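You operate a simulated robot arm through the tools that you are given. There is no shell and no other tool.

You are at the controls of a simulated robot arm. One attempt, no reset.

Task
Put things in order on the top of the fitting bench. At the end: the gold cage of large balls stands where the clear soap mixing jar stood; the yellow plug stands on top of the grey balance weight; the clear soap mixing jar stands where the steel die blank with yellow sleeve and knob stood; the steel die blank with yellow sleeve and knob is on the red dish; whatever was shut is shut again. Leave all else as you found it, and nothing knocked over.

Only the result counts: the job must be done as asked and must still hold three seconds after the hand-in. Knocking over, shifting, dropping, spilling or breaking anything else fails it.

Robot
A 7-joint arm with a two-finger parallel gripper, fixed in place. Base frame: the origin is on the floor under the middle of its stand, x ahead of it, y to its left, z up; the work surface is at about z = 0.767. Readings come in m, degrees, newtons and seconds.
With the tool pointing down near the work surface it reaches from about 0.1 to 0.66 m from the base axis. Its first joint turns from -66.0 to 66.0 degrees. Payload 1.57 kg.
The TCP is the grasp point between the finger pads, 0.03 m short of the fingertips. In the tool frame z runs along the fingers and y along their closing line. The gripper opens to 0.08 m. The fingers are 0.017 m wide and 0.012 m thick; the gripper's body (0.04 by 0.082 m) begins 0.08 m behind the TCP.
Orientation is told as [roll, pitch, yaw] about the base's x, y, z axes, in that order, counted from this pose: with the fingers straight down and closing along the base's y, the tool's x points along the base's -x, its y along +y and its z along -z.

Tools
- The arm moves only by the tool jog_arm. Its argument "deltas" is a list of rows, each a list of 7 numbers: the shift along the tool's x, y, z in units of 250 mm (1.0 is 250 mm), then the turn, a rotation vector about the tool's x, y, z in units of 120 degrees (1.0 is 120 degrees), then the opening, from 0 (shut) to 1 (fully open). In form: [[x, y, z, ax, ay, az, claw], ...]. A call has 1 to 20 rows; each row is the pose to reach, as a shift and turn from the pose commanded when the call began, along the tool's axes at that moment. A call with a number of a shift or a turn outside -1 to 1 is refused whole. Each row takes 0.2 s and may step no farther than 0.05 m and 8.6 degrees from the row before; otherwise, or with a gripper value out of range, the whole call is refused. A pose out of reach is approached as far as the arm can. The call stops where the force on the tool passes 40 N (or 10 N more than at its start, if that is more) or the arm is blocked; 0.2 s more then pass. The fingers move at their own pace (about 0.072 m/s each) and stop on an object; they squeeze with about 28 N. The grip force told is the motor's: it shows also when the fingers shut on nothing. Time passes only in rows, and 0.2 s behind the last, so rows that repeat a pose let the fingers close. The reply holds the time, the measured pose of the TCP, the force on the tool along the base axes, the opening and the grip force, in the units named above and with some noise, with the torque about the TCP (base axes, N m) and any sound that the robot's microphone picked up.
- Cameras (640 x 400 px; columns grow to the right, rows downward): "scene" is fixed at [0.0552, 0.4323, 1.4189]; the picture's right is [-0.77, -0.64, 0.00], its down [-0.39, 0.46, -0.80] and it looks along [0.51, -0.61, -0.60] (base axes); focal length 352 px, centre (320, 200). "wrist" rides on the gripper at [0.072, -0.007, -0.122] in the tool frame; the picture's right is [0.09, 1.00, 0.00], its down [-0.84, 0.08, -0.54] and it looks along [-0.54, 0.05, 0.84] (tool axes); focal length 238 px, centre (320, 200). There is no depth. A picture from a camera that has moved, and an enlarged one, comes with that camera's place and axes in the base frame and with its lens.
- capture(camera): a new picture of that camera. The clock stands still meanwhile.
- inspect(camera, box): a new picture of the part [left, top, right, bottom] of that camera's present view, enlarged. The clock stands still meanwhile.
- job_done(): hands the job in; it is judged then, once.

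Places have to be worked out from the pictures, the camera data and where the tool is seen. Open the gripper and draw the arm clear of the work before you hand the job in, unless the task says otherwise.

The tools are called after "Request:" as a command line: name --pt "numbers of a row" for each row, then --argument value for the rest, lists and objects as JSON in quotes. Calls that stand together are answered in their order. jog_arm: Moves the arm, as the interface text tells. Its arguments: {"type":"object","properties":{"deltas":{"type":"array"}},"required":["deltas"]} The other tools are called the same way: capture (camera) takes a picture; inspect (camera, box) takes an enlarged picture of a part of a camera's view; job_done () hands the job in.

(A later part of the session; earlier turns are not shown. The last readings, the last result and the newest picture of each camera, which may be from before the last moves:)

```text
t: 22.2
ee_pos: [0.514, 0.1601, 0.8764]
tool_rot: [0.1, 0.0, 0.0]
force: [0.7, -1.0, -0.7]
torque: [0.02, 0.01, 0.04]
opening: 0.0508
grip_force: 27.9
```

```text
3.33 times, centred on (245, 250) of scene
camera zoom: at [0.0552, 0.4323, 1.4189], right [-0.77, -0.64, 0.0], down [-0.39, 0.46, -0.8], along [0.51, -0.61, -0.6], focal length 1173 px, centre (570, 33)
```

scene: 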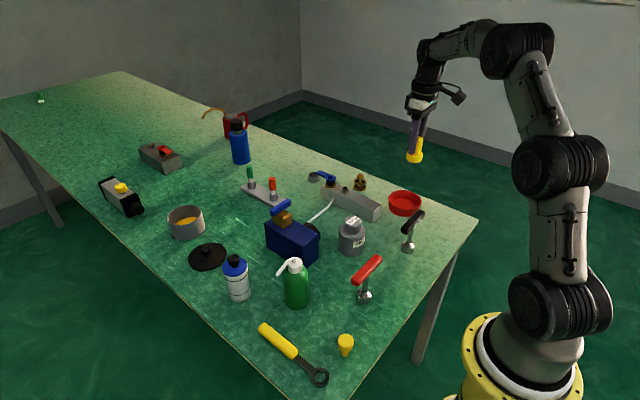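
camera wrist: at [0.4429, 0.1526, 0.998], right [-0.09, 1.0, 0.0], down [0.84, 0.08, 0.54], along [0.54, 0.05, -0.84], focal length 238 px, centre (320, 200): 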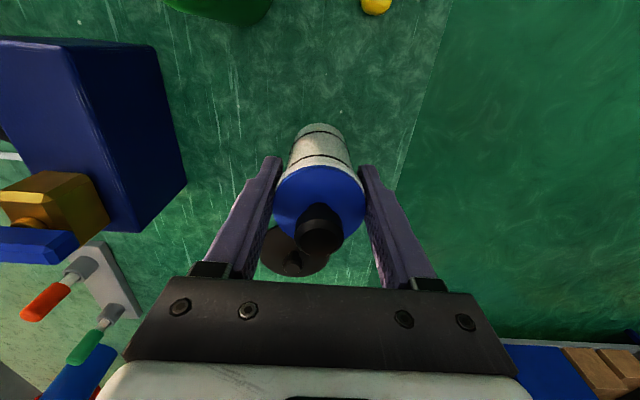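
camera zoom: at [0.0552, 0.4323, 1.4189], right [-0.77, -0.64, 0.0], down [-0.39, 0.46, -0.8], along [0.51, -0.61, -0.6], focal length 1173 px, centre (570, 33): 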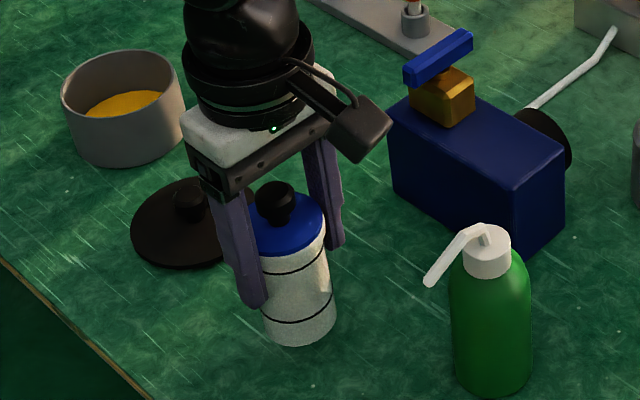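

The jar with its lid is up and steady. I raise it to clear the navy box's valve and carry it towards the die blank's former spot at (0.617, -0.1405).

Request:
jog_arm --pt "0 0 -0.16 0 0 0 0.3" --pt "0 0 -0.32 0 0 0 0.3" --pt "0 0 -0.48 0 0 0 0.3" --pt "0 0 -0.578 0 0 0 0.3" --pt "-0.041 -0.12 -0.578 0 0 0 0.3" --pt "-0.082 -0.24 -0.578 0 0 0 0.3" --pt "-0.123 -0.36 -0.578 0 0 0 0.3" --pt "-0.164 -0.48 -0.578 0 0 0 0.3" --pt "-0.2058 -0.6 -0.578 0 0 0 0.3"

Request:
jog_arm --pt "-0.041 -0.12 0 0 0 0 0.3" --pt "-0.082 -0.24 0 0 0 0 0.3" --pt "-0.123 -0.36 0 0 0 0 0.3" --pt "-0.164 -0.48 0 0 0 0 0.3" --pt "-0.2058 -0.6018 0 0 0 0 0.3" --pt "-0.2058 -0.6018 0 0 0 0 0.3" --pt "-0.2058 -0.6018 0 0 0 0 0.3"

Request:
capture --camera "wrist"

Request:
capture --camera "scene"

```text
t: 24.2
ee_pos: [0.5678, 0.0102, 1.0217]
tool_rot: [0.0, 0.0, 0.1]
force: [-0.1, 0.0, -1.5]
torque: [-0.02, 0.02, 0.04]
opening: 0.0505
grip_force: 28.1
```

```text
t: 25.8
ee_pos: [0.609, -0.1388, 1.0165]
tool_rot: [0.0, 0.0, -0.1]
force: [-0.5, 0.5, -1.4]
torque: [-0.04, 0.02, 0.03]
opening: 0.0509
grip_force: 27.9
out of reach, approached as far as the arm can: row 5, 6, 7
```

```text
taken
camera wrist: at [0.5376, -0.1447, 1.1385], right [-0.09, 1.0, 0.0], down [0.84, 0.08, 0.54], along [0.54, 0.05, -0.84], focal length 238 px, centre (320, 200)
```

wrist: 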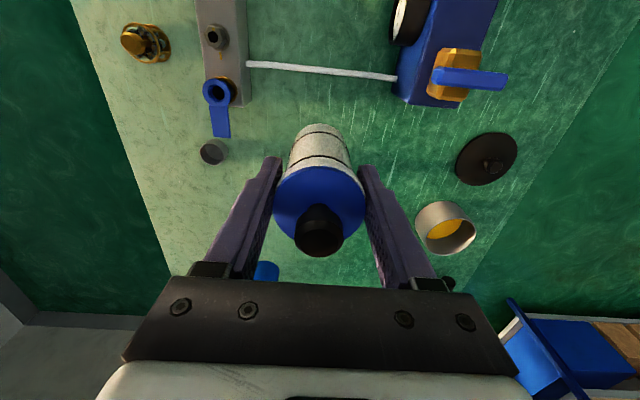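

```text
taken
```

scene: 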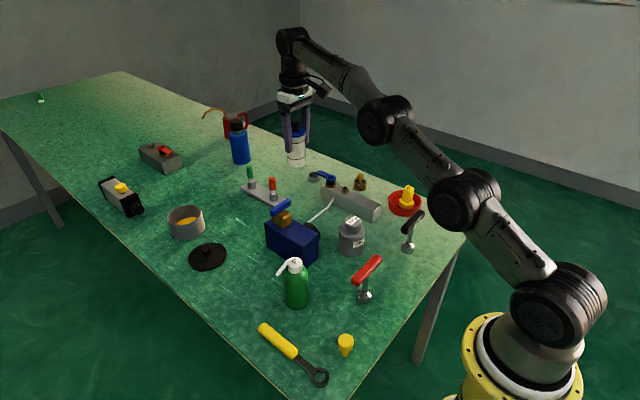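

The far end is slightly out of reach at this height (x = 0.609). I descend straight, where it becomes reachable, and then check the position.

Request:
jog_arm --pt "0 0 0.1 0 0 0 0.3" --pt "0 0 0.2 0 0 0 0.3" --pt "0 0 0.3 0 0 0 0.3" --pt "0 0 0.36 0 0 0 0.3" --pt "0 0 0.36 0 0 0 0.3"

Request:
capture --camera "wrist"

Request:
inspect --camera "scene" --box '[240, 110, 380, 230]'

```text
t: 27.0
ee_pos: [0.6093, -0.1374, 0.9267]
tool_rot: [0.0, 0.1, 0.0]
force: [0.4, 0.7, -1.5]
torque: [0.03, 0.03, 0.04]
opening: 0.0508
grip_force: 28.0
```

```text
taken
camera wrist: at [0.5381, -0.1444, 1.0482], right [-0.09, 1.0, 0.0], down [0.84, 0.08, 0.54], along [0.54, 0.05, -0.84], focal length 238 px, centre (320, 200)
```

wrist: 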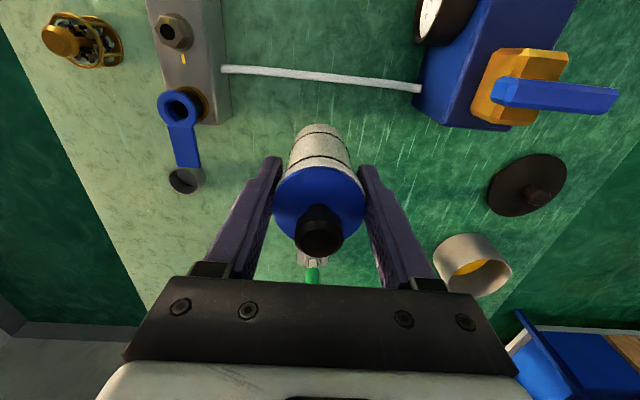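

```text
3.33 times, centred on (310, 170) of scene
camera zoom: at [0.0552, 0.4323, 1.4189], right [-0.77, -0.64, 0.0], down [-0.39, 0.46, -0.8], along [0.51, -0.61, -0.6], focal length 1173 px, centre (353, 300)
```

zoom: 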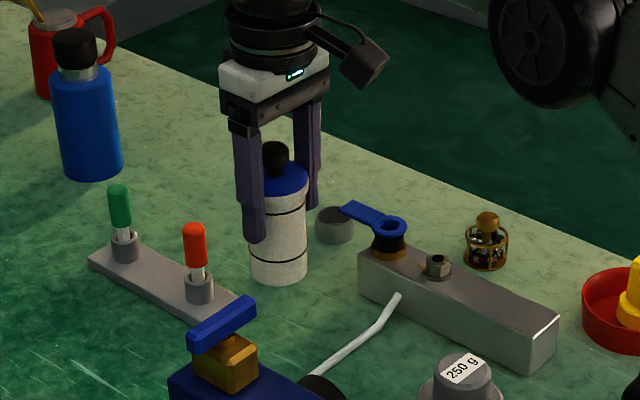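

The command was clamped at x ≈ 0.609. I correct by +8 mm in x and -3 mm in y and lower to just above the bench.

Request:
jog_arm --pt "-0.032 -0.012 0.02 0 0 0 0.3" --pt "-0.032 -0.012 0.1 0 0 0 0.3" --pt "-0.032 -0.012 0.2 0 0 0 0.3" --pt "-0.032 -0.012 0.28 0 0 0 0.3" --pt "-0.032 -0.012 0.3 0 0 0 0.3" --pt "-0.032 -0.012 0.3 0 0 0 0.3"

Request:
capture --camera "wrist"

Request:
inspect --camera "scene" --box '[260, 150, 340, 230]'

```text
t: 28.4
ee_pos: [0.6186, -0.1399, 0.8525]
tool_rot: [0.1, -0.1, 0.0]
force: [0.0, 1.1, -0.8]
torque: [0.0, -0.01, -0.01]
opening: 0.0509
grip_force: 27.4
```

```text
taken
camera wrist: at [0.5461, -0.1468, 0.9734], right [-0.09, 1.0, 0.0], down [0.84, 0.08, 0.54], along [0.54, 0.05, -0.84], focal length 238 px, centre (320, 200)
```

wrist: 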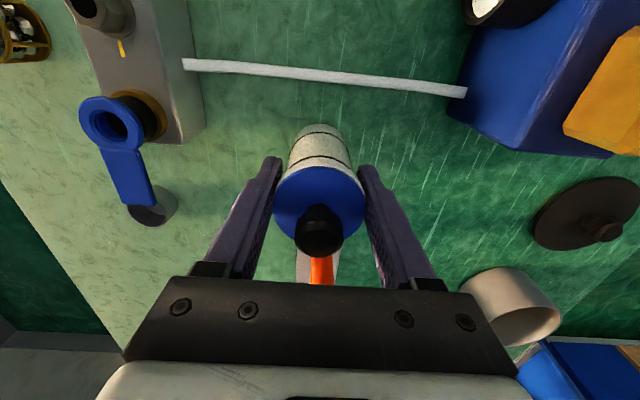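

```text
5.00 times, centred on (300, 190) of scene
camera zoom: at [0.0552, 0.4323, 1.4189], right [-0.77, -0.64, 0.0], down [-0.39, 0.46, -0.8], along [0.51, -0.61, -0.6], focal length 1759 px, centre (420, 250)
```

zoom: 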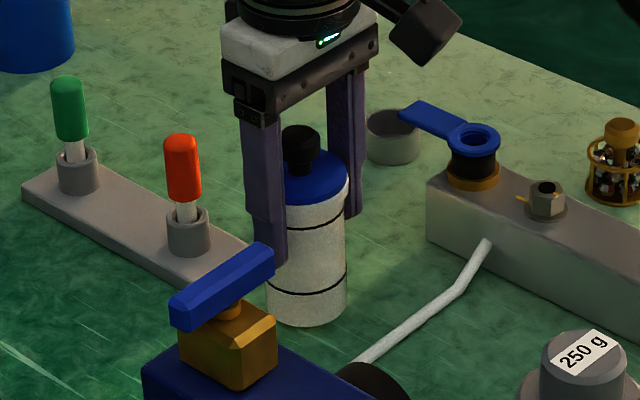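

I compare the jar's foot precisely with where the die blank's foot was, using the same zoom box as before.

Request:
inspect --camera "scene" --box '[270, 175, 350, 225]'

```text
8.00 times, centred on (310, 200) of scene
camera zoom: at [0.0552, 0.4323, 1.4189], right [-0.77, -0.64, 0.0], down [-0.39, 0.46, -0.8], along [0.51, -0.61, -0.6], focal length 2814 px, centre (400, 200)
```

zoom: 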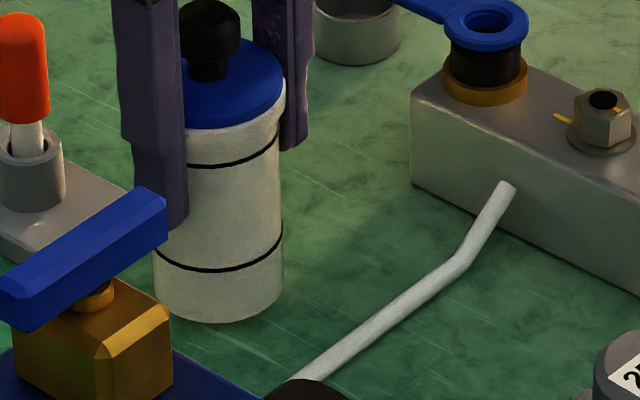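

The jar sits about 5–7 mm too far in x compared with the die blank's foot. I shift back 5 mm and lower gently towards the bench.

Request:
jog_arm --pt "0.02 0 0.0 0 0 0 0.3" --pt "0.02 0 0.01 0 0 0 0.3" --pt "0.02 0 0.016 0 0 0 0.3"

Request:
jog_arm --pt "0 0 0.004 0 0 0 0.3" --pt "0 0 0.006 0 0 0 0.3"

```text
t: 29.2
ee_pos: [0.6135, -0.1407, 0.8489]
tool_rot: [-0.1, 0.1, 0.0]
force: [0.2, -0.1, -1.4]
torque: [0.0, 0.0, -0.04]
opening: 0.0506
grip_force: 28.5
```

```text
t: 29.8
ee_pos: [0.6126, -0.1415, 0.847]
tool_rot: [0.0, 0.0, 0.0]
force: [-1.1, 0.2, 1.3]
torque: [0.02, 0.04, -0.01]
opening: 0.0507
grip_force: 28.4
```

Slight contact felt. I check the foot position once more before release.

Request:
inspect --camera "scene" --box '[270, 175, 350, 225]'

Request:
capture --camera "wrist"

```text
8.00 times, centred on (310, 200) of scene
camera zoom: at [0.0551, 0.4324, 1.4189], right [-0.77, -0.64, 0.0], down [-0.39, 0.46, -0.8], along [0.51, -0.61, -0.6], focal length 2814 px, centre (400, 200)
```

zoom: 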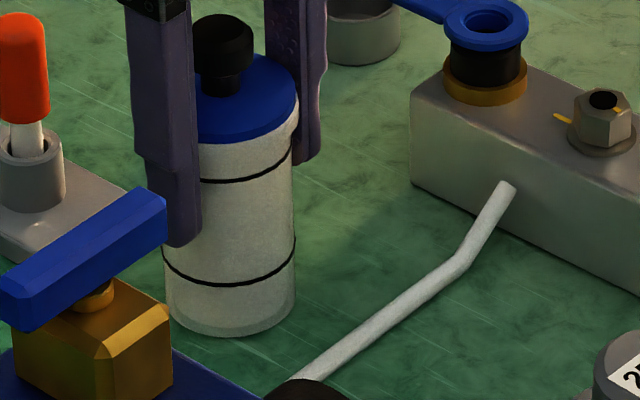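

```text
taken
camera wrist: at [0.5407, -0.1475, 0.9691], right [-0.09, 1.0, 0.0], down [0.84, 0.08, 0.54], along [0.54, 0.05, -0.84], focal length 238 px, centre (320, 200)
```

wrist: 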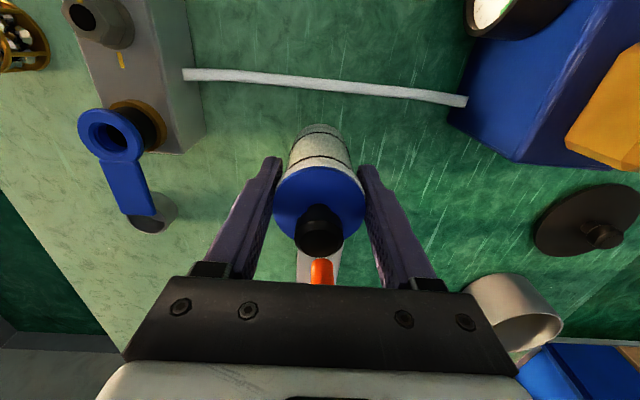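

The foot is within ~3 mm of the die blank's old spot. I release and rise straight up.

Request:
jog_arm --pt "0 0 0 0 0 0 0.8" --pt "0 0 0 0 0 0 0.95" --pt "0 0 0 0 0 0 0.95" --pt "0 0 -0.1 0 0 0 0.95" --pt "0 0 -0.25 0 0 0 0.95" --pt "0 0 -0.4 0 0 0 0.95" --pt "0 0 -0.5 0 0 0 0.95"

Request:
inspect --camera "scene" --box '[240, 130, 380, 230]'

Request:
capture --camera "wrist"

```text
t: 31.4
ee_pos: [0.6139, -0.1405, 0.9712]
tool_rot: [0.1, 0.0, 0.1]
force: [-0.2, 0.3, -0.1]
torque: [0.01, -0.02, -0.01]
opening: 0.0759
grip_force: 0.0
```

```text
4.00 times, centred on (310, 180) of scene
camera zoom: at [0.0552, 0.4323, 1.4189], right [-0.77, -0.64, 0.0], down [-0.39, 0.46, -0.8], along [0.51, -0.61, -0.6], focal length 1407 px, centre (360, 280)
```

zoom: 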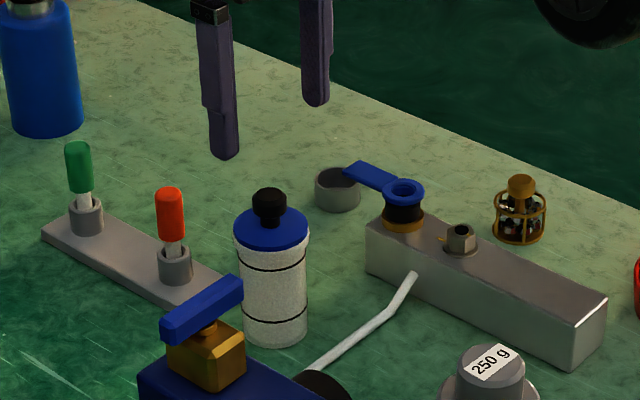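

```text
taken
camera wrist: at [0.5406, -0.1474, 1.0924], right [-0.09, 1.0, 0.0], down [0.84, 0.08, 0.54], along [0.54, 0.05, -0.84], focal length 238 px, centre (320, 200)
```

wrist: 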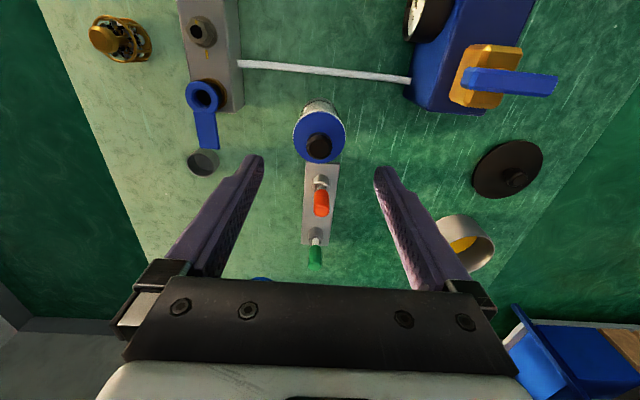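

The jar stands well. Now the gold cage: I move to view it from close.

Request:
jog_arm --pt "0.1 -0.14 0 0 0 0 0.9" --pt "0.2 -0.28 0 0 0 0 0.9" --pt "0.3 -0.42 0 0 0 0 0.9" --pt "0.4 -0.56 0 0 0 0 0.9" --pt "0.5 -0.7 0.04 0 0 0 0.9" --pt "0.56 -0.82 0.1 0 0 0 0.9" --pt "0.56 -0.82 0.1 0 0 0 0.9"

Request:
capture --camera "wrist"

Request:
inspect --camera "wrist" --box '[250, 100, 410, 220]'

Request:
inspect --camera "scene" --box '[330, 160, 400, 210]'

```text
t: 33.0
ee_pos: [0.4712, -0.3486, 0.9458]
tool_rot: [0.0, -0.1, 0.0]
force: [0.0, 0.2, -0.3]
torque: [0.01, 0.0, 0.0]
opening: 0.072
grip_force: 0.1
```

```text
taken
camera wrist: at [0.3983, -0.3544, 1.0672], right [-0.09, 1.0, 0.0], down [0.84, 0.08, 0.54], along [0.54, 0.05, -0.84], focal length 238 px, centre (320, 200)
```

wrist: 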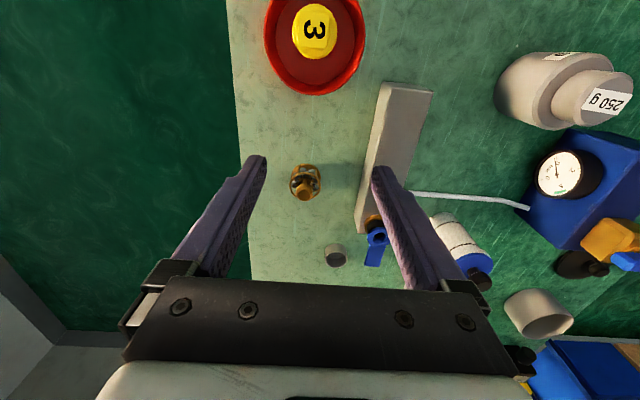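

```text
3.33 times, centred on (330, 160) of wrist
camera zoom: at [0.3983, -0.3544, 1.0672], right [-0.09, 1.0, 0.0], down [0.84, 0.08, 0.54], along [0.54, 0.05, -0.84], focal length 794 px, centre (287, 333)
```

zoom: 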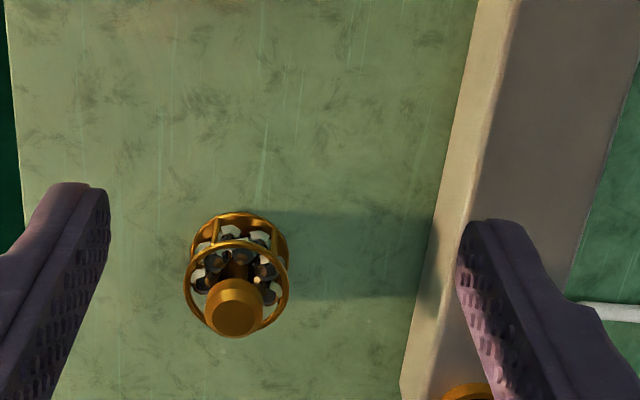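

```text
8.00 times, centred on (365, 185) of scene
camera zoom: at [0.0552, 0.4323, 1.4189], right [-0.77, -0.64, 0.0], down [-0.39, 0.46, -0.8], along [0.51, -0.61, -0.6], focal length 2814 px, centre (-40, 320)
```

zoom: 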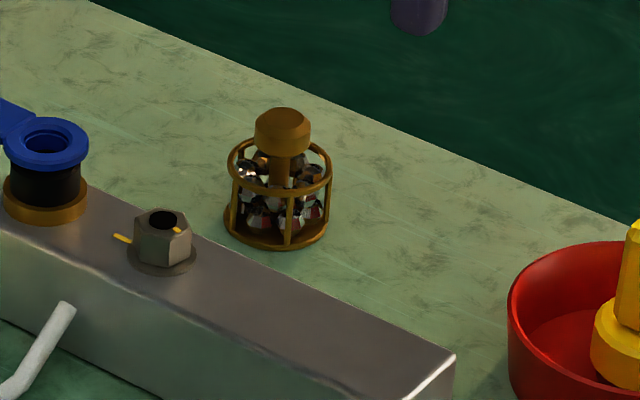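

The cage stands near (0.555, -0.360), knob top about z = 0.814, at the edge of reach. I approach it at low height with the fingers half open and check.

Request:
jog_arm --pt "-0.06 -0.02 0.16 0 0 0 0.65" --pt "-0.14 -0.03 0.304 0 0 0 0.65" --pt "-0.24 -0.04 0.304 0 0 0 0.65" --pt "-0.332 -0.05 0.304 0 0 0 0.65" --pt "-0.332 -0.05 0.304 0 0 0 0.65"

Request:
capture --camera "wrist"

Request:
inspect --camera "scene" --box '[310, 130, 430, 210]'

```text
t: 34.2
ee_pos: [0.5529, -0.3596, 0.8712]
tool_rot: [0.1, 0.0, 0.0]
force: [0.2, 0.1, -0.1]
torque: [-0.01, 0.01, -0.01]
opening: 0.0518
grip_force: 0.0
```

```text
taken
camera wrist: at [0.4807, -0.3659, 0.9936], right [-0.09, 1.0, 0.0], down [0.84, 0.08, 0.54], along [0.54, 0.05, -0.84], focal length 238 px, centre (320, 200)
```

wrist: 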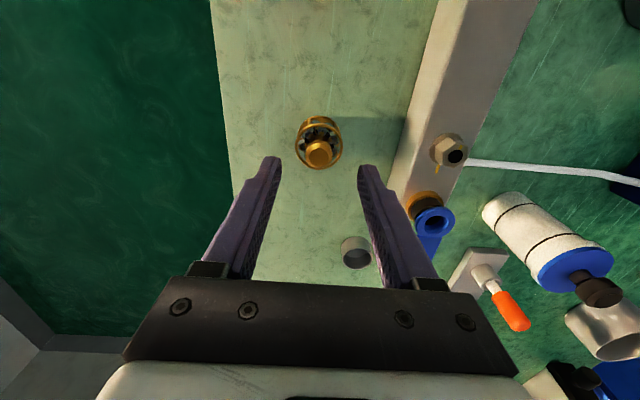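

```text
5.00 times, centred on (370, 170) of scene
camera zoom: at [0.0552, 0.4323, 1.4189], right [-0.77, -0.64, 0.0], down [-0.39, 0.46, -0.8], along [0.51, -0.61, -0.6], focal length 1759 px, centre (70, 350)
```

zoom: 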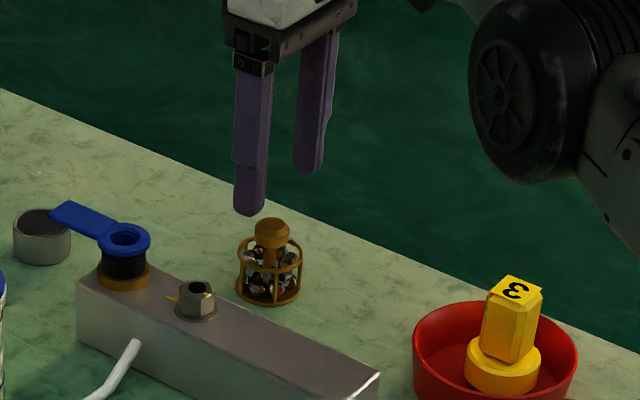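

The cage knob lies directly under the tool. I descend so the fingertips stop just above the cage's top ring.

Request:
jog_arm --pt "0 0 0.09 0 0 0 0.6" --pt "0 0 0.16 0 0 0 0.55" --pt "0 0 0.18 0 0 0 0.5" --pt "0 0 0.18 0 0 0 0.5"

Request:
capture --camera "wrist"

Request:
inspect --camera "scene" --box '[330, 150, 400, 200]'

```text
t: 35.2
ee_pos: [0.553, -0.3572, 0.825]
tool_rot: [0.0, -0.1, 0.0]
force: [0.6, -0.4, 1.2]
torque: [0.0, 0.01, -0.02]
opening: 0.0399
grip_force: 0.1
```

```text
taken
camera wrist: at [0.4818, -0.3647, 0.9478], right [-0.09, 1.0, 0.0], down [0.84, 0.08, 0.54], along [0.54, 0.05, -0.84], focal length 238 px, centre (320, 200)
```

wrist: 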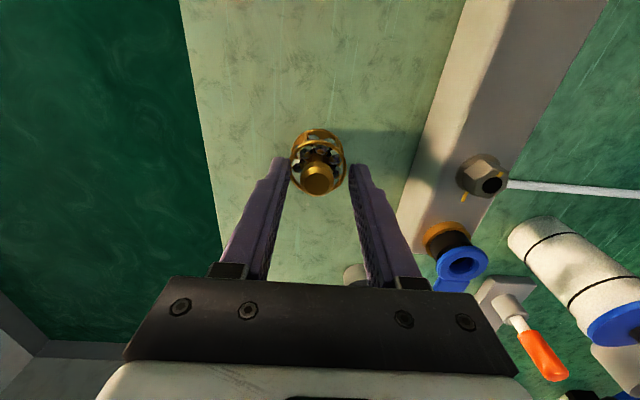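

```text
8.00 times, centred on (365, 175) of scene
camera zoom: at [0.0552, 0.4323, 1.4189], right [-0.77, -0.64, 0.0], down [-0.39, 0.46, -0.8], along [0.51, -0.61, -0.6], focal length 2814 px, centre (-40, 400)
```

zoom: 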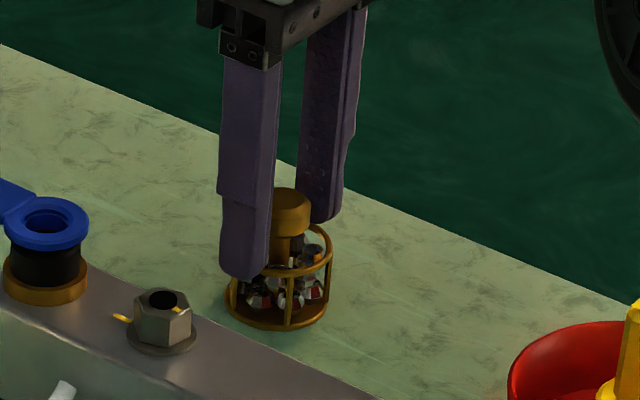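

Fingers are on both sides of the knob. I close on it.

Request:
jog_arm --pt "0 0 0 0 0 0 0.3" --pt "0 0 0 0 0 0 0.0" --pt "0 0 0 0 0 0 0.0" --pt "0 0 0 0 0 0 0.0"

Request:
inspect --camera "scene" --box '[330, 150, 400, 200]'

Request:
inspect --camera "wrist" --box '[260, 110, 380, 210]'

```text
t: 36.2
ee_pos: [0.5527, -0.3586, 0.8268]
tool_rot: [-0.1, 0.1, 0.0]
force: [0.1, -1.2, 1.4]
torque: [-0.02, 0.01, 0.0]
opening: 0.0209
grip_force: 27.9
```

```text
8.00 times, centred on (365, 175) of scene
camera zoom: at [0.0552, 0.4323, 1.4189], right [-0.77, -0.64, 0.0], down [-0.39, 0.46, -0.8], along [0.51, -0.61, -0.6], focal length 2814 px, centre (-40, 400)
```

zoom: 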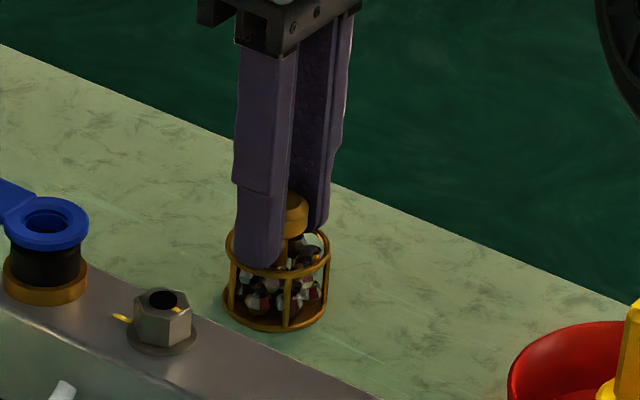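

```text
4.00 times, centred on (320, 160) of wrist
camera zoom: at [0.4817, -0.3649, 0.9481], right [-0.09, 1.0, 0.0], down [0.84, 0.08, 0.54], along [0.54, 0.05, -0.84], focal length 953 px, centre (320, 360)
```

zoom: 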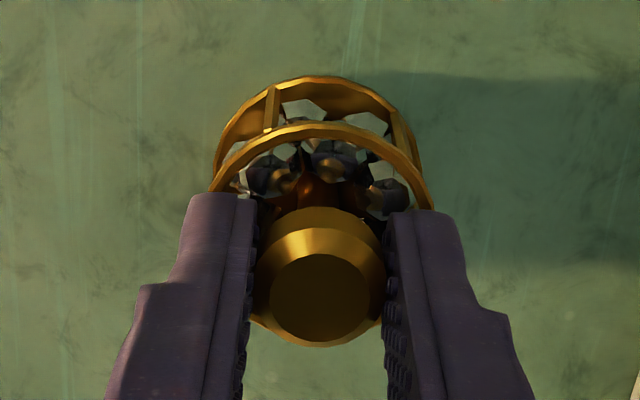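

The knob is held at 21 mm. I lift gently and check.

Request:
jog_arm --pt "0 0 -0.03 0 0 0 0" --pt "0 0 -0.08 0 0 0 0" --pt "0 0 -0.14 0 0 0 0" --pt "0 0 -0.14 0 0 0 0"

Request:
inspect --camera "scene" --box '[320, 140, 410, 200]'

Request:
capture --camera "wrist"

```text
t: 37.2
ee_pos: [0.5556, -0.3584, 0.8615]
tool_rot: [-0.1, -0.1, 0.0]
force: [-0.1, 0.5, -0.5]
torque: [-0.01, -0.07, 0.01]
opening: 0.0211
grip_force: 27.5
```

```text
6.67 times, centred on (365, 170) of scene
camera zoom: at [0.0552, 0.4323, 1.4189], right [-0.77, -0.64, 0.0], down [-0.39, 0.46, -0.8], along [0.51, -0.61, -0.6], focal length 2345 px, centre (20, 400)
```

zoom: 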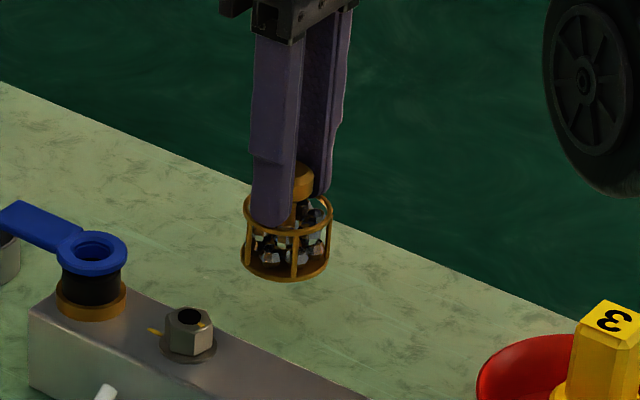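

```text
taken
camera wrist: at [0.4829, -0.3646, 0.9831], right [-0.09, 1.0, 0.0], down [0.84, 0.08, 0.54], along [0.54, 0.05, -0.84], focal length 238 px, centre (320, 200)
```

wrist: 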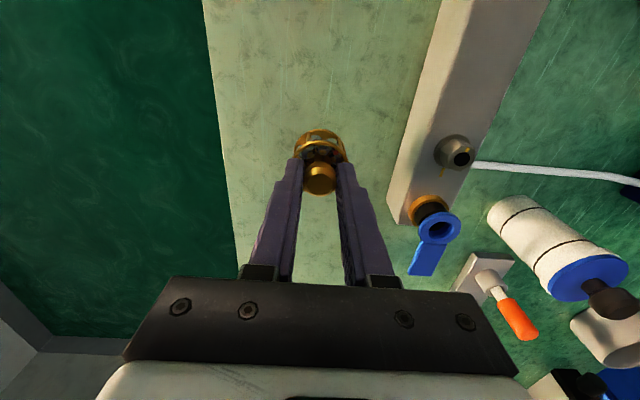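

The cage is held upright. I carry it, raised and drawn in a bit for reach, towards the jar's old spot at (0.516, 0.160).

Request:
jog_arm --pt "0.06 0.01 -0.13 0 0 0 0" --pt "0.12 0.02 -0.26 0 0 0 0" --pt "0.17 0.04 -0.4 0 0 0 0" --pt "0.216 0.06 -0.54 0 0 0 0" --pt "0.216 0.08 -0.636 0 0 0 0" --pt "0.216 0.22 -0.636 0 0 0 0" --pt "0.216 0.38 -0.636 0 0 0 0" --pt "0.216 0.54 -0.636 0 0 0 0" --pt "0.216 0.7 -0.636 0 0 0 0" --pt "0.216 0.86 -0.636 0 0 0 0" --pt "0.216 1.0 -0.636 0 0 0 0"

Request:
jog_arm --pt "0 0.15 0 0 0 0 0" --pt "0 0.3 0 0 0 0 0" --pt "0 0.45 0 0 0 0 0" --pt "0 0.6 0 0 0 0 0" --pt "0 0.75 0 0 0 0 0" --pt "-0.02 0.88 0 0 0 0 0" --pt "-0.05 0.96 0 0 0 0 0" --pt "-0.05 0.96 0 0 0 0 0"

Request:
capture --camera "wrist"

Request:
capture --camera "scene"

```text
t: 39.6
ee_pos: [0.503, -0.1066, 1.0208]
tool_rot: [0.0, 0.1, -0.1]
force: [-0.3, 0.8, -0.6]
torque: [0.0, 0.0, 0.0]
opening: 0.0209
grip_force: 28.1
```

```text
t: 41.4
ee_pos: [0.5132, 0.1326, 1.0214]
tool_rot: [-0.1, 0.1, -0.2]
force: [-0.9, 0.0, -1.1]
torque: [0.0, 0.01, 0.0]
opening: 0.0209
grip_force: 28.2
```

```text
taken
camera wrist: at [0.4426, 0.1254, 1.1433], right [-0.09, 1.0, 0.0], down [0.84, 0.08, 0.54], along [0.54, 0.05, -0.84], focal length 238 px, centre (320, 200)
```

wrist: 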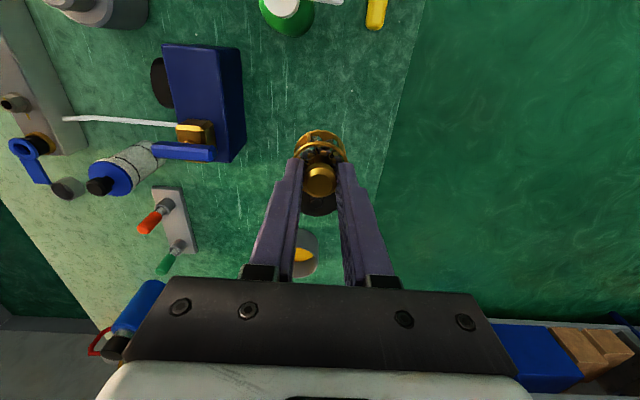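

```text
taken
```

scene: 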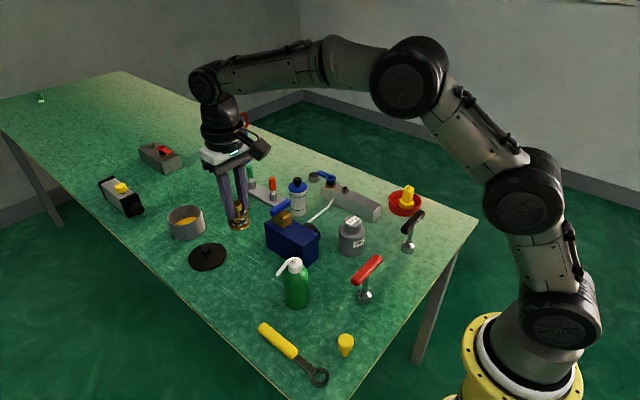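

I shift over the spot and lower to about 1 cm above contact, then check against the jar's old foot position.

Request:
jog_arm --pt "-0.005 0.06 0.06 0 0 0 0" --pt "-0.01 0.11 0.2 0 0 0 0" --pt "-0.01 0.11 0.36 0 0 0 0" --pt "-0.01 0.11 0.52 0 0 0 0" --pt "-0.01 0.11 0.66 0 0 0 0" --pt "-0.01 0.11 0.74 0 0 0 0" --pt "-0.01 0.11 0.74 0 0 0 0"

Request:
inspect --camera "scene" --box '[190, 230, 290, 310]'

Request:
capture --camera "wrist"

```text
t: 43.0
ee_pos: [0.5163, 0.1588, 0.8347]
tool_rot: [0.0, 0.1, -0.1]
force: [0.1, 0.1, -0.8]
torque: [-0.01, 0.0, 0.0]
opening: 0.0207
grip_force: 28.1
```

```text
5.00 times, centred on (240, 270) of scene
camera zoom: at [0.0552, 0.4323, 1.4189], right [-0.77, -0.64, 0.0], down [-0.39, 0.46, -0.8], along [0.51, -0.61, -0.6], focal length 1759 px, centre (720, -150)
```

zoom: 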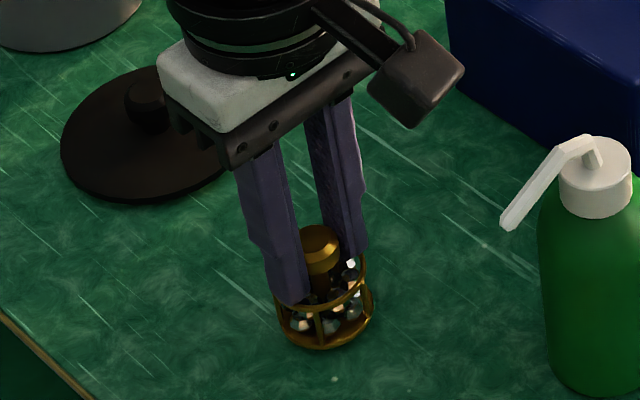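

```text
taken
camera wrist: at [0.4439, 0.1519, 0.9552], right [-0.09, 1.0, 0.0], down [0.84, 0.08, 0.54], along [0.54, 0.05, -0.84], focal length 238 px, centre (320, 200)
```

wrist: 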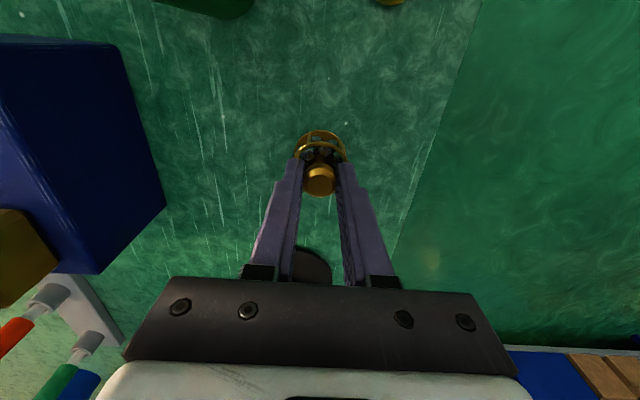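

The cage is within ~3 mm of the jar's old foot. I nudge +2 mm in x and lower to contact.

Request:
jog_arm --pt "-0.008 0.002 0.01 0 0 0 0" --pt "-0.008 0.002 0.02 0 0 0 0" --pt "-0.008 0.002 0.026 0 0 0 0"

Request:
jog_arm --pt "0 0 0.004 0 0 0 0" --pt "0 0 0.007 0 0 0 0"

```text
t: 43.8
ee_pos: [0.5188, 0.1587, 0.8286]
tool_rot: [0.0, 0.0, 0.0]
force: [0.1, 0.4, -0.4]
torque: [0.0, 0.02, -0.03]
opening: 0.0206
grip_force: 28.3
```

```text
t: 44.4
ee_pos: [0.519, 0.1613, 0.8269]
tool_rot: [-0.1, 0.0, 0.1]
force: [0.1, 0.0, -0.5]
torque: [0.05, 0.01, -0.01]
opening: 0.0205
grip_force: 27.5
```

Request:
jog_arm --pt "0 0 0.003 0 0 0 0" --pt "0 0 0.006 0 0 0 0"

Request:
inspect --camera "scene" --box '[190, 230, 290, 310]'

```text
t: 45.0
ee_pos: [0.5182, 0.1592, 0.8259]
tool_rot: [0.0, -0.1, 0.0]
force: [-3.8, -1.0, 4.7]
torque: [-0.02, 0.09, 0.02]
opening: 0.0209
grip_force: 28.0
```

```text
5.00 times, centred on (240, 270) of scene
camera zoom: at [0.055, 0.4323, 1.4189], right [-0.77, -0.64, 0.0], down [-0.39, 0.46, -0.8], along [0.51, -0.61, -0.6], focal length 1759 px, centre (720, -150)
```

zoom: 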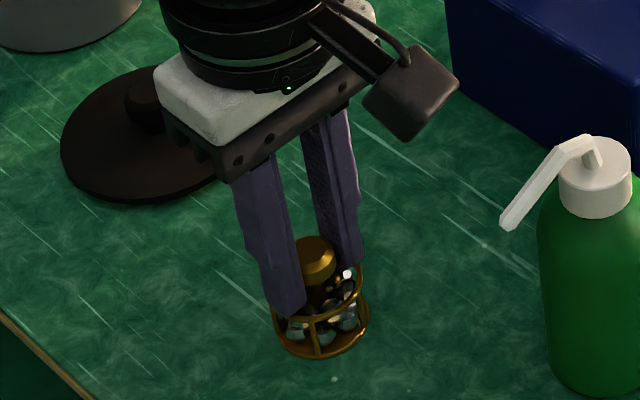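

Contact felt and the place matches. I release and rise.

Request:
jog_arm --pt "0 0 -0.002 0 0 0 0.4" --pt "0 0 -0.002 0 0 0 0.55" --pt "0 0 -0.002 0 0 0 0.55" --pt "0 0 -0.1 0 0 0 0.55" --pt "0 0 -0.25 0 0 0 0.55" --pt "0 0 -0.4 0 0 0 0.55" --pt "0 0 -0.6 0 0 0 0.55" --pt "0 0 -0.75 0 0 0 0.55"

Request:
capture --camera "wrist"

Request:
inspect --camera "scene" --box '[190, 230, 290, 310]'

```text
t: 46.8
ee_pos: [0.5157, 0.1598, 1.0108]
tool_rot: [0.0, 0.1, 0.0]
force: [0.4, -0.1, 0.2]
torque: [0.01, -0.02, 0.0]
opening: 0.0437
grip_force: 0.1
```

```text
taken
camera wrist: at [0.4444, 0.1531, 1.1333], right [-0.09, 1.0, 0.0], down [0.84, 0.08, 0.54], along [0.54, 0.05, -0.84], focal length 238 px, centre (320, 200)
```

wrist: 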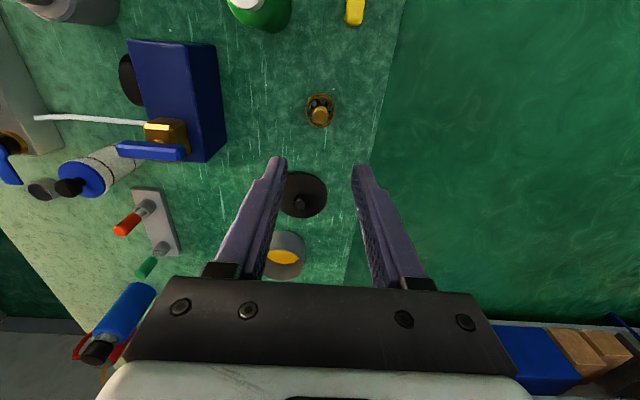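

```text
5.00 times, centred on (240, 270) of scene
camera zoom: at [0.0552, 0.4323, 1.4189], right [-0.77, -0.64, 0.0], down [-0.39, 0.46, -0.8], along [0.51, -0.61, -0.6], focal length 1759 px, centre (720, -150)
```

zoom: 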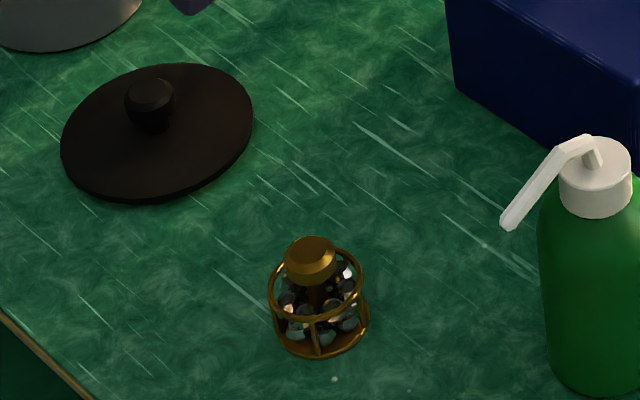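

The cage stands well. Now the yellow plug: I move over towards it and look.

Request:
jog_arm --pt "0.16 -0.03 0 0 0 0 0.6" --pt "0.32 -0.06 0 0 0 0 0.6" --pt "0.48 -0.09 0 0 0 0 0.6" --pt "0.64 -0.12 0 0 0 0 0.6" --pt "0.8 -0.15 0 0 0 0 0.6"

Request:
jog_arm --pt "0.14 0 0.06 0 0 0 0.6" --pt "0.28 0 0.14 0 0 0 0.6" --pt "0.4 0 0.24 0 0 0 0.6" --pt "0.4 0 0.24 0 0 0 0.6"

Request:
capture --camera "wrist"

Request:
inspect --camera "wrist" --box '[260, 110, 380, 210]'

Request:
inspect --camera "scene" --box '[310, 320, 380, 370]'

```text
t: 48.0
ee_pos: [0.3179, 0.1223, 1.0122]
tool_rot: [0.1, -0.1, -0.1]
force: [-0.2, -0.8, -0.5]
torque: [-0.02, -0.03, 0.01]
opening: 0.0481
grip_force: 0.1
```

```text
t: 49.0
ee_pos: [0.2176, 0.1248, 0.9526]
tool_rot: [0.0, 0.0, 0.0]
force: [0.0, -0.6, -0.5]
torque: [0.0, -0.03, -0.04]
opening: 0.048
grip_force: 0.1
```

```text
taken
camera wrist: at [0.1462, 0.1174, 1.0739], right [-0.09, 1.0, 0.0], down [0.84, 0.08, 0.54], along [0.54, 0.05, -0.84], focal length 238 px, centre (320, 200)
```

wrist: 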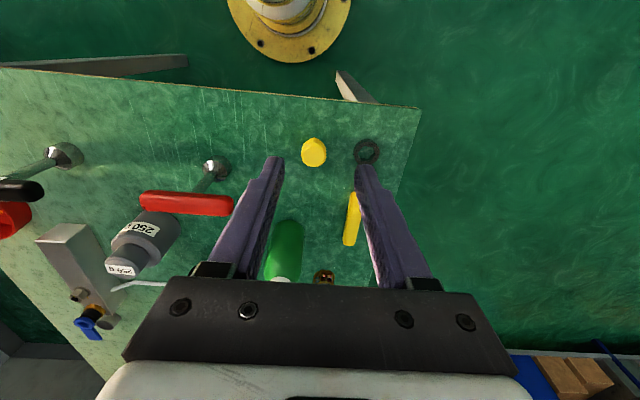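

```text
4.00 times, centred on (320, 160) of wrist
camera zoom: at [0.1462, 0.1174, 1.0739], right [-0.09, 1.0, 0.0], down [0.84, 0.08, 0.54], along [0.54, 0.05, -0.84], focal length 953 px, centre (320, 360)
```

zoom: 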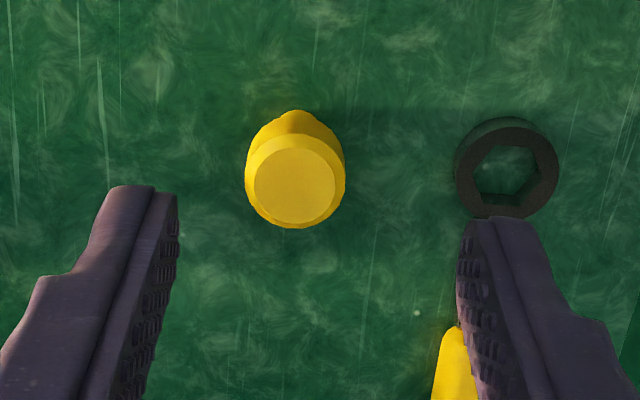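

```text
8.00 times, centred on (345, 345) of scene
camera zoom: at [0.0552, 0.4323, 1.4189], right [-0.77, -0.64, 0.0], down [-0.39, 0.46, -0.8], along [0.51, -0.61, -0.6], focal length 2814 px, centre (120, -960)
```

zoom: 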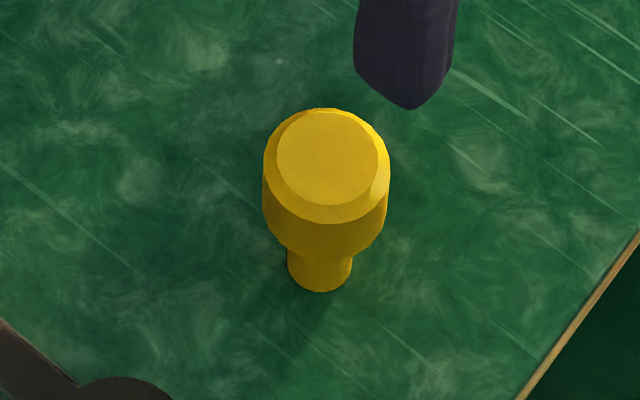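

The plug stands on its stem at about (0.2545, 0.1195), head top at z ≈ 0.813. I move above it and check.

Request:
jog_arm --pt "-0.08 -0.01 0.1 0 0 0 0.6" --pt "-0.146 -0.02 0.22 0 0 0 0.6" --pt "-0.146 -0.02 0.34 0 0 0 0.6" --pt "-0.146 -0.02 0.34 0 0 0 0.6"

Request:
capture --camera "wrist"

Request:
inspect --camera "scene" --box '[300, 300, 400, 380]'

```text
t: 50.0
ee_pos: [0.2556, 0.1181, 0.8657]
tool_rot: [-0.1, 0.0, 0.0]
force: [0.0, 0.0, -1.4]
torque: [-0.03, -0.04, 0.01]
opening: 0.0481
grip_force: 0.0
```

```text
taken
camera wrist: at [0.1835, 0.1118, 0.9878], right [-0.09, 1.0, 0.0], down [0.84, 0.08, 0.54], along [0.54, 0.05, -0.84], focal length 238 px, centre (320, 200)
```

wrist: 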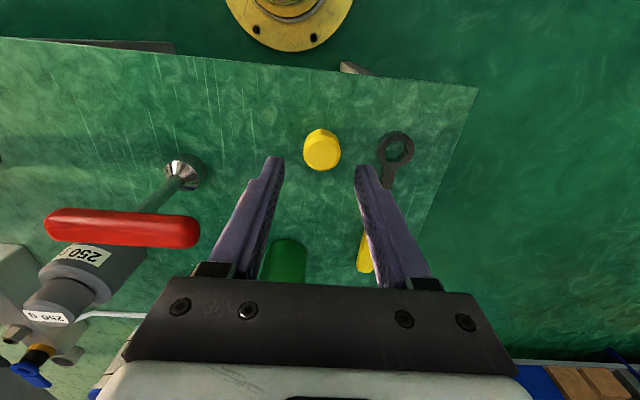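

```text
5.00 times, centred on (350, 340) of scene
camera zoom: at [0.0552, 0.4323, 1.4189], right [-0.77, -0.64, 0.0], down [-0.39, 0.46, -0.8], along [0.51, -0.61, -0.6], focal length 1759 px, centre (170, -500)
```

zoom: 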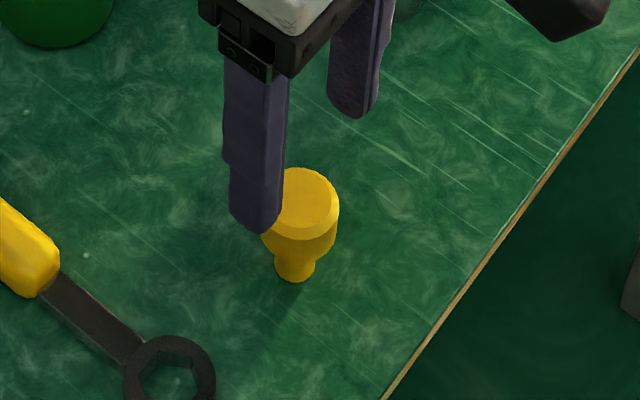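

Well aligned (a 2 mm x correction). I descend around the head and close.

Request:
jog_arm --pt "0.008 0.002 0.1 0 0 0 0.6" --pt "0.008 0.002 0.18 0 0 0 0.6" --pt "0.008 0.002 0.22 0 0 0 0.6" --pt "0.008 0.002 0.22 0 0 0 0.6"

Request:
capture --camera "wrist"

Request:
inspect --camera "scene" --box '[310, 310, 390, 370]'

```text
t: 51.0
ee_pos: [0.2525, 0.1179, 0.8111]
tool_rot: [0.0, 0.0, 0.0]
force: [0.6, -0.7, 0.2]
torque: [0.01, -0.01, 0.02]
opening: 0.0481
grip_force: 0.1
```

```text
taken
camera wrist: at [0.1812, 0.1108, 0.9331], right [-0.09, 1.0, 0.0], down [0.84, 0.08, 0.54], along [0.54, 0.05, -0.84], focal length 238 px, centre (320, 200)
```

wrist: 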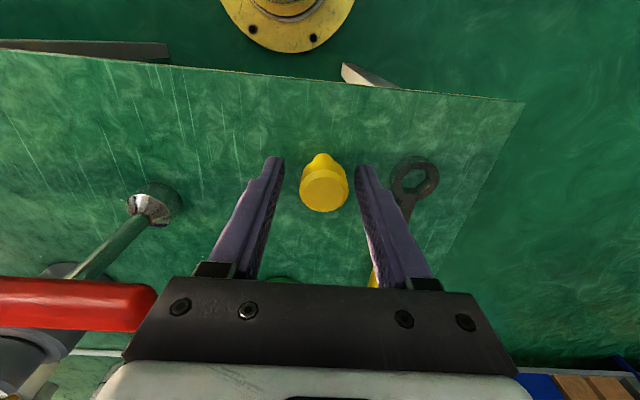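

```text
6.67 times, centred on (350, 340) of scene
camera zoom: at [0.0552, 0.4323, 1.4189], right [-0.77, -0.64, 0.0], down [-0.39, 0.46, -0.8], along [0.51, -0.61, -0.6], focal length 2345 px, centre (120, -733)
```

zoom: 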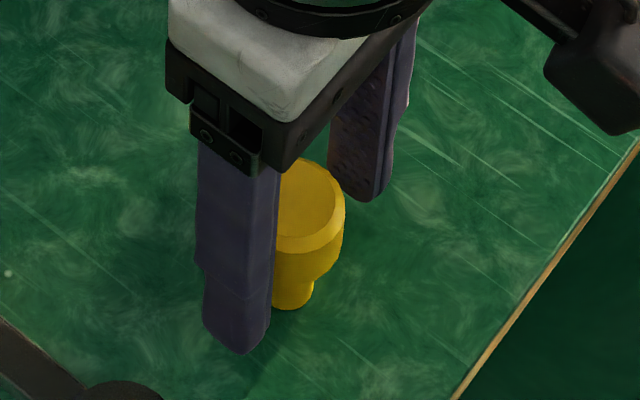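

Fingers straddle the head with the red handle clear. I close on the plug.

Request:
jog_arm --pt "0 0.003 0 0 0 0 0.4" --pt "0 0.003 0 0 0 0 0.1" --pt "0 0.003 0 0 0 0 0.1" --pt "0 0.003 0 0 0 0 0.1"

Request:
jog_arm --pt "0 0 -0.03 0 0 0 0.1" --pt "0 0 -0.1 0 0 0 0.1" --pt "0 0 -0.2 0 0 0 0.1" --pt "0 0 -0.2 0 0 0 0.1"

Request:
capture --camera "wrist"

Request:
inspect --camera "scene" --box '[310, 290, 390, 360]'

```text
t: 52.0
ee_pos: [0.2537, 0.1179, 0.8129]
tool_rot: [0.0, 0.1, 0.0]
force: [0.5, -1.2, 1.7]
torque: [-0.05, 0.0, 0.02]
opening: 0.0278
grip_force: 27.8
```

```text
t: 53.0
ee_pos: [0.2542, 0.1188, 0.8617]
tool_rot: [0.0, 0.0, 0.0]
force: [-0.1, 0.1, 0.0]
torque: [0.0, 0.0, 0.06]
opening: 0.0274
grip_force: 27.9
```

```text
taken
camera wrist: at [0.1813, 0.112, 0.9842], right [-0.09, 1.0, 0.0], down [0.84, 0.08, 0.54], along [0.54, 0.05, -0.84], focal length 238 px, centre (320, 200)
```

wrist: 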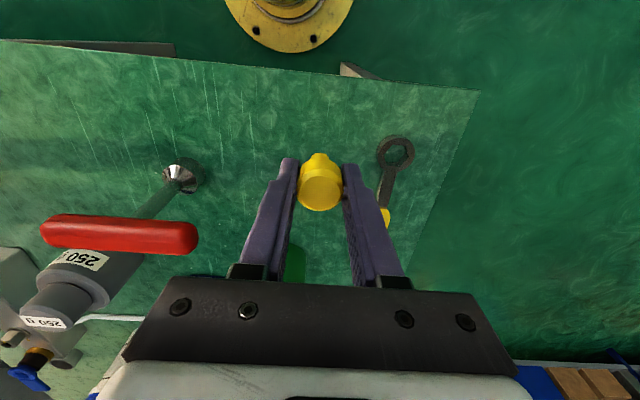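

```text
5.71 times, centred on (350, 325) of scene
camera zoom: at [0.0552, 0.4323, 1.4189], right [-0.77, -0.64, 0.0], down [-0.39, 0.46, -0.8], along [0.51, -0.61, -0.6], focal length 2010 px, centre (149, -514)
```

zoom: 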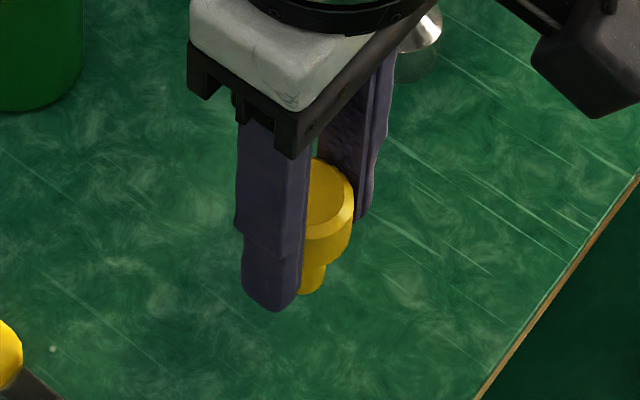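

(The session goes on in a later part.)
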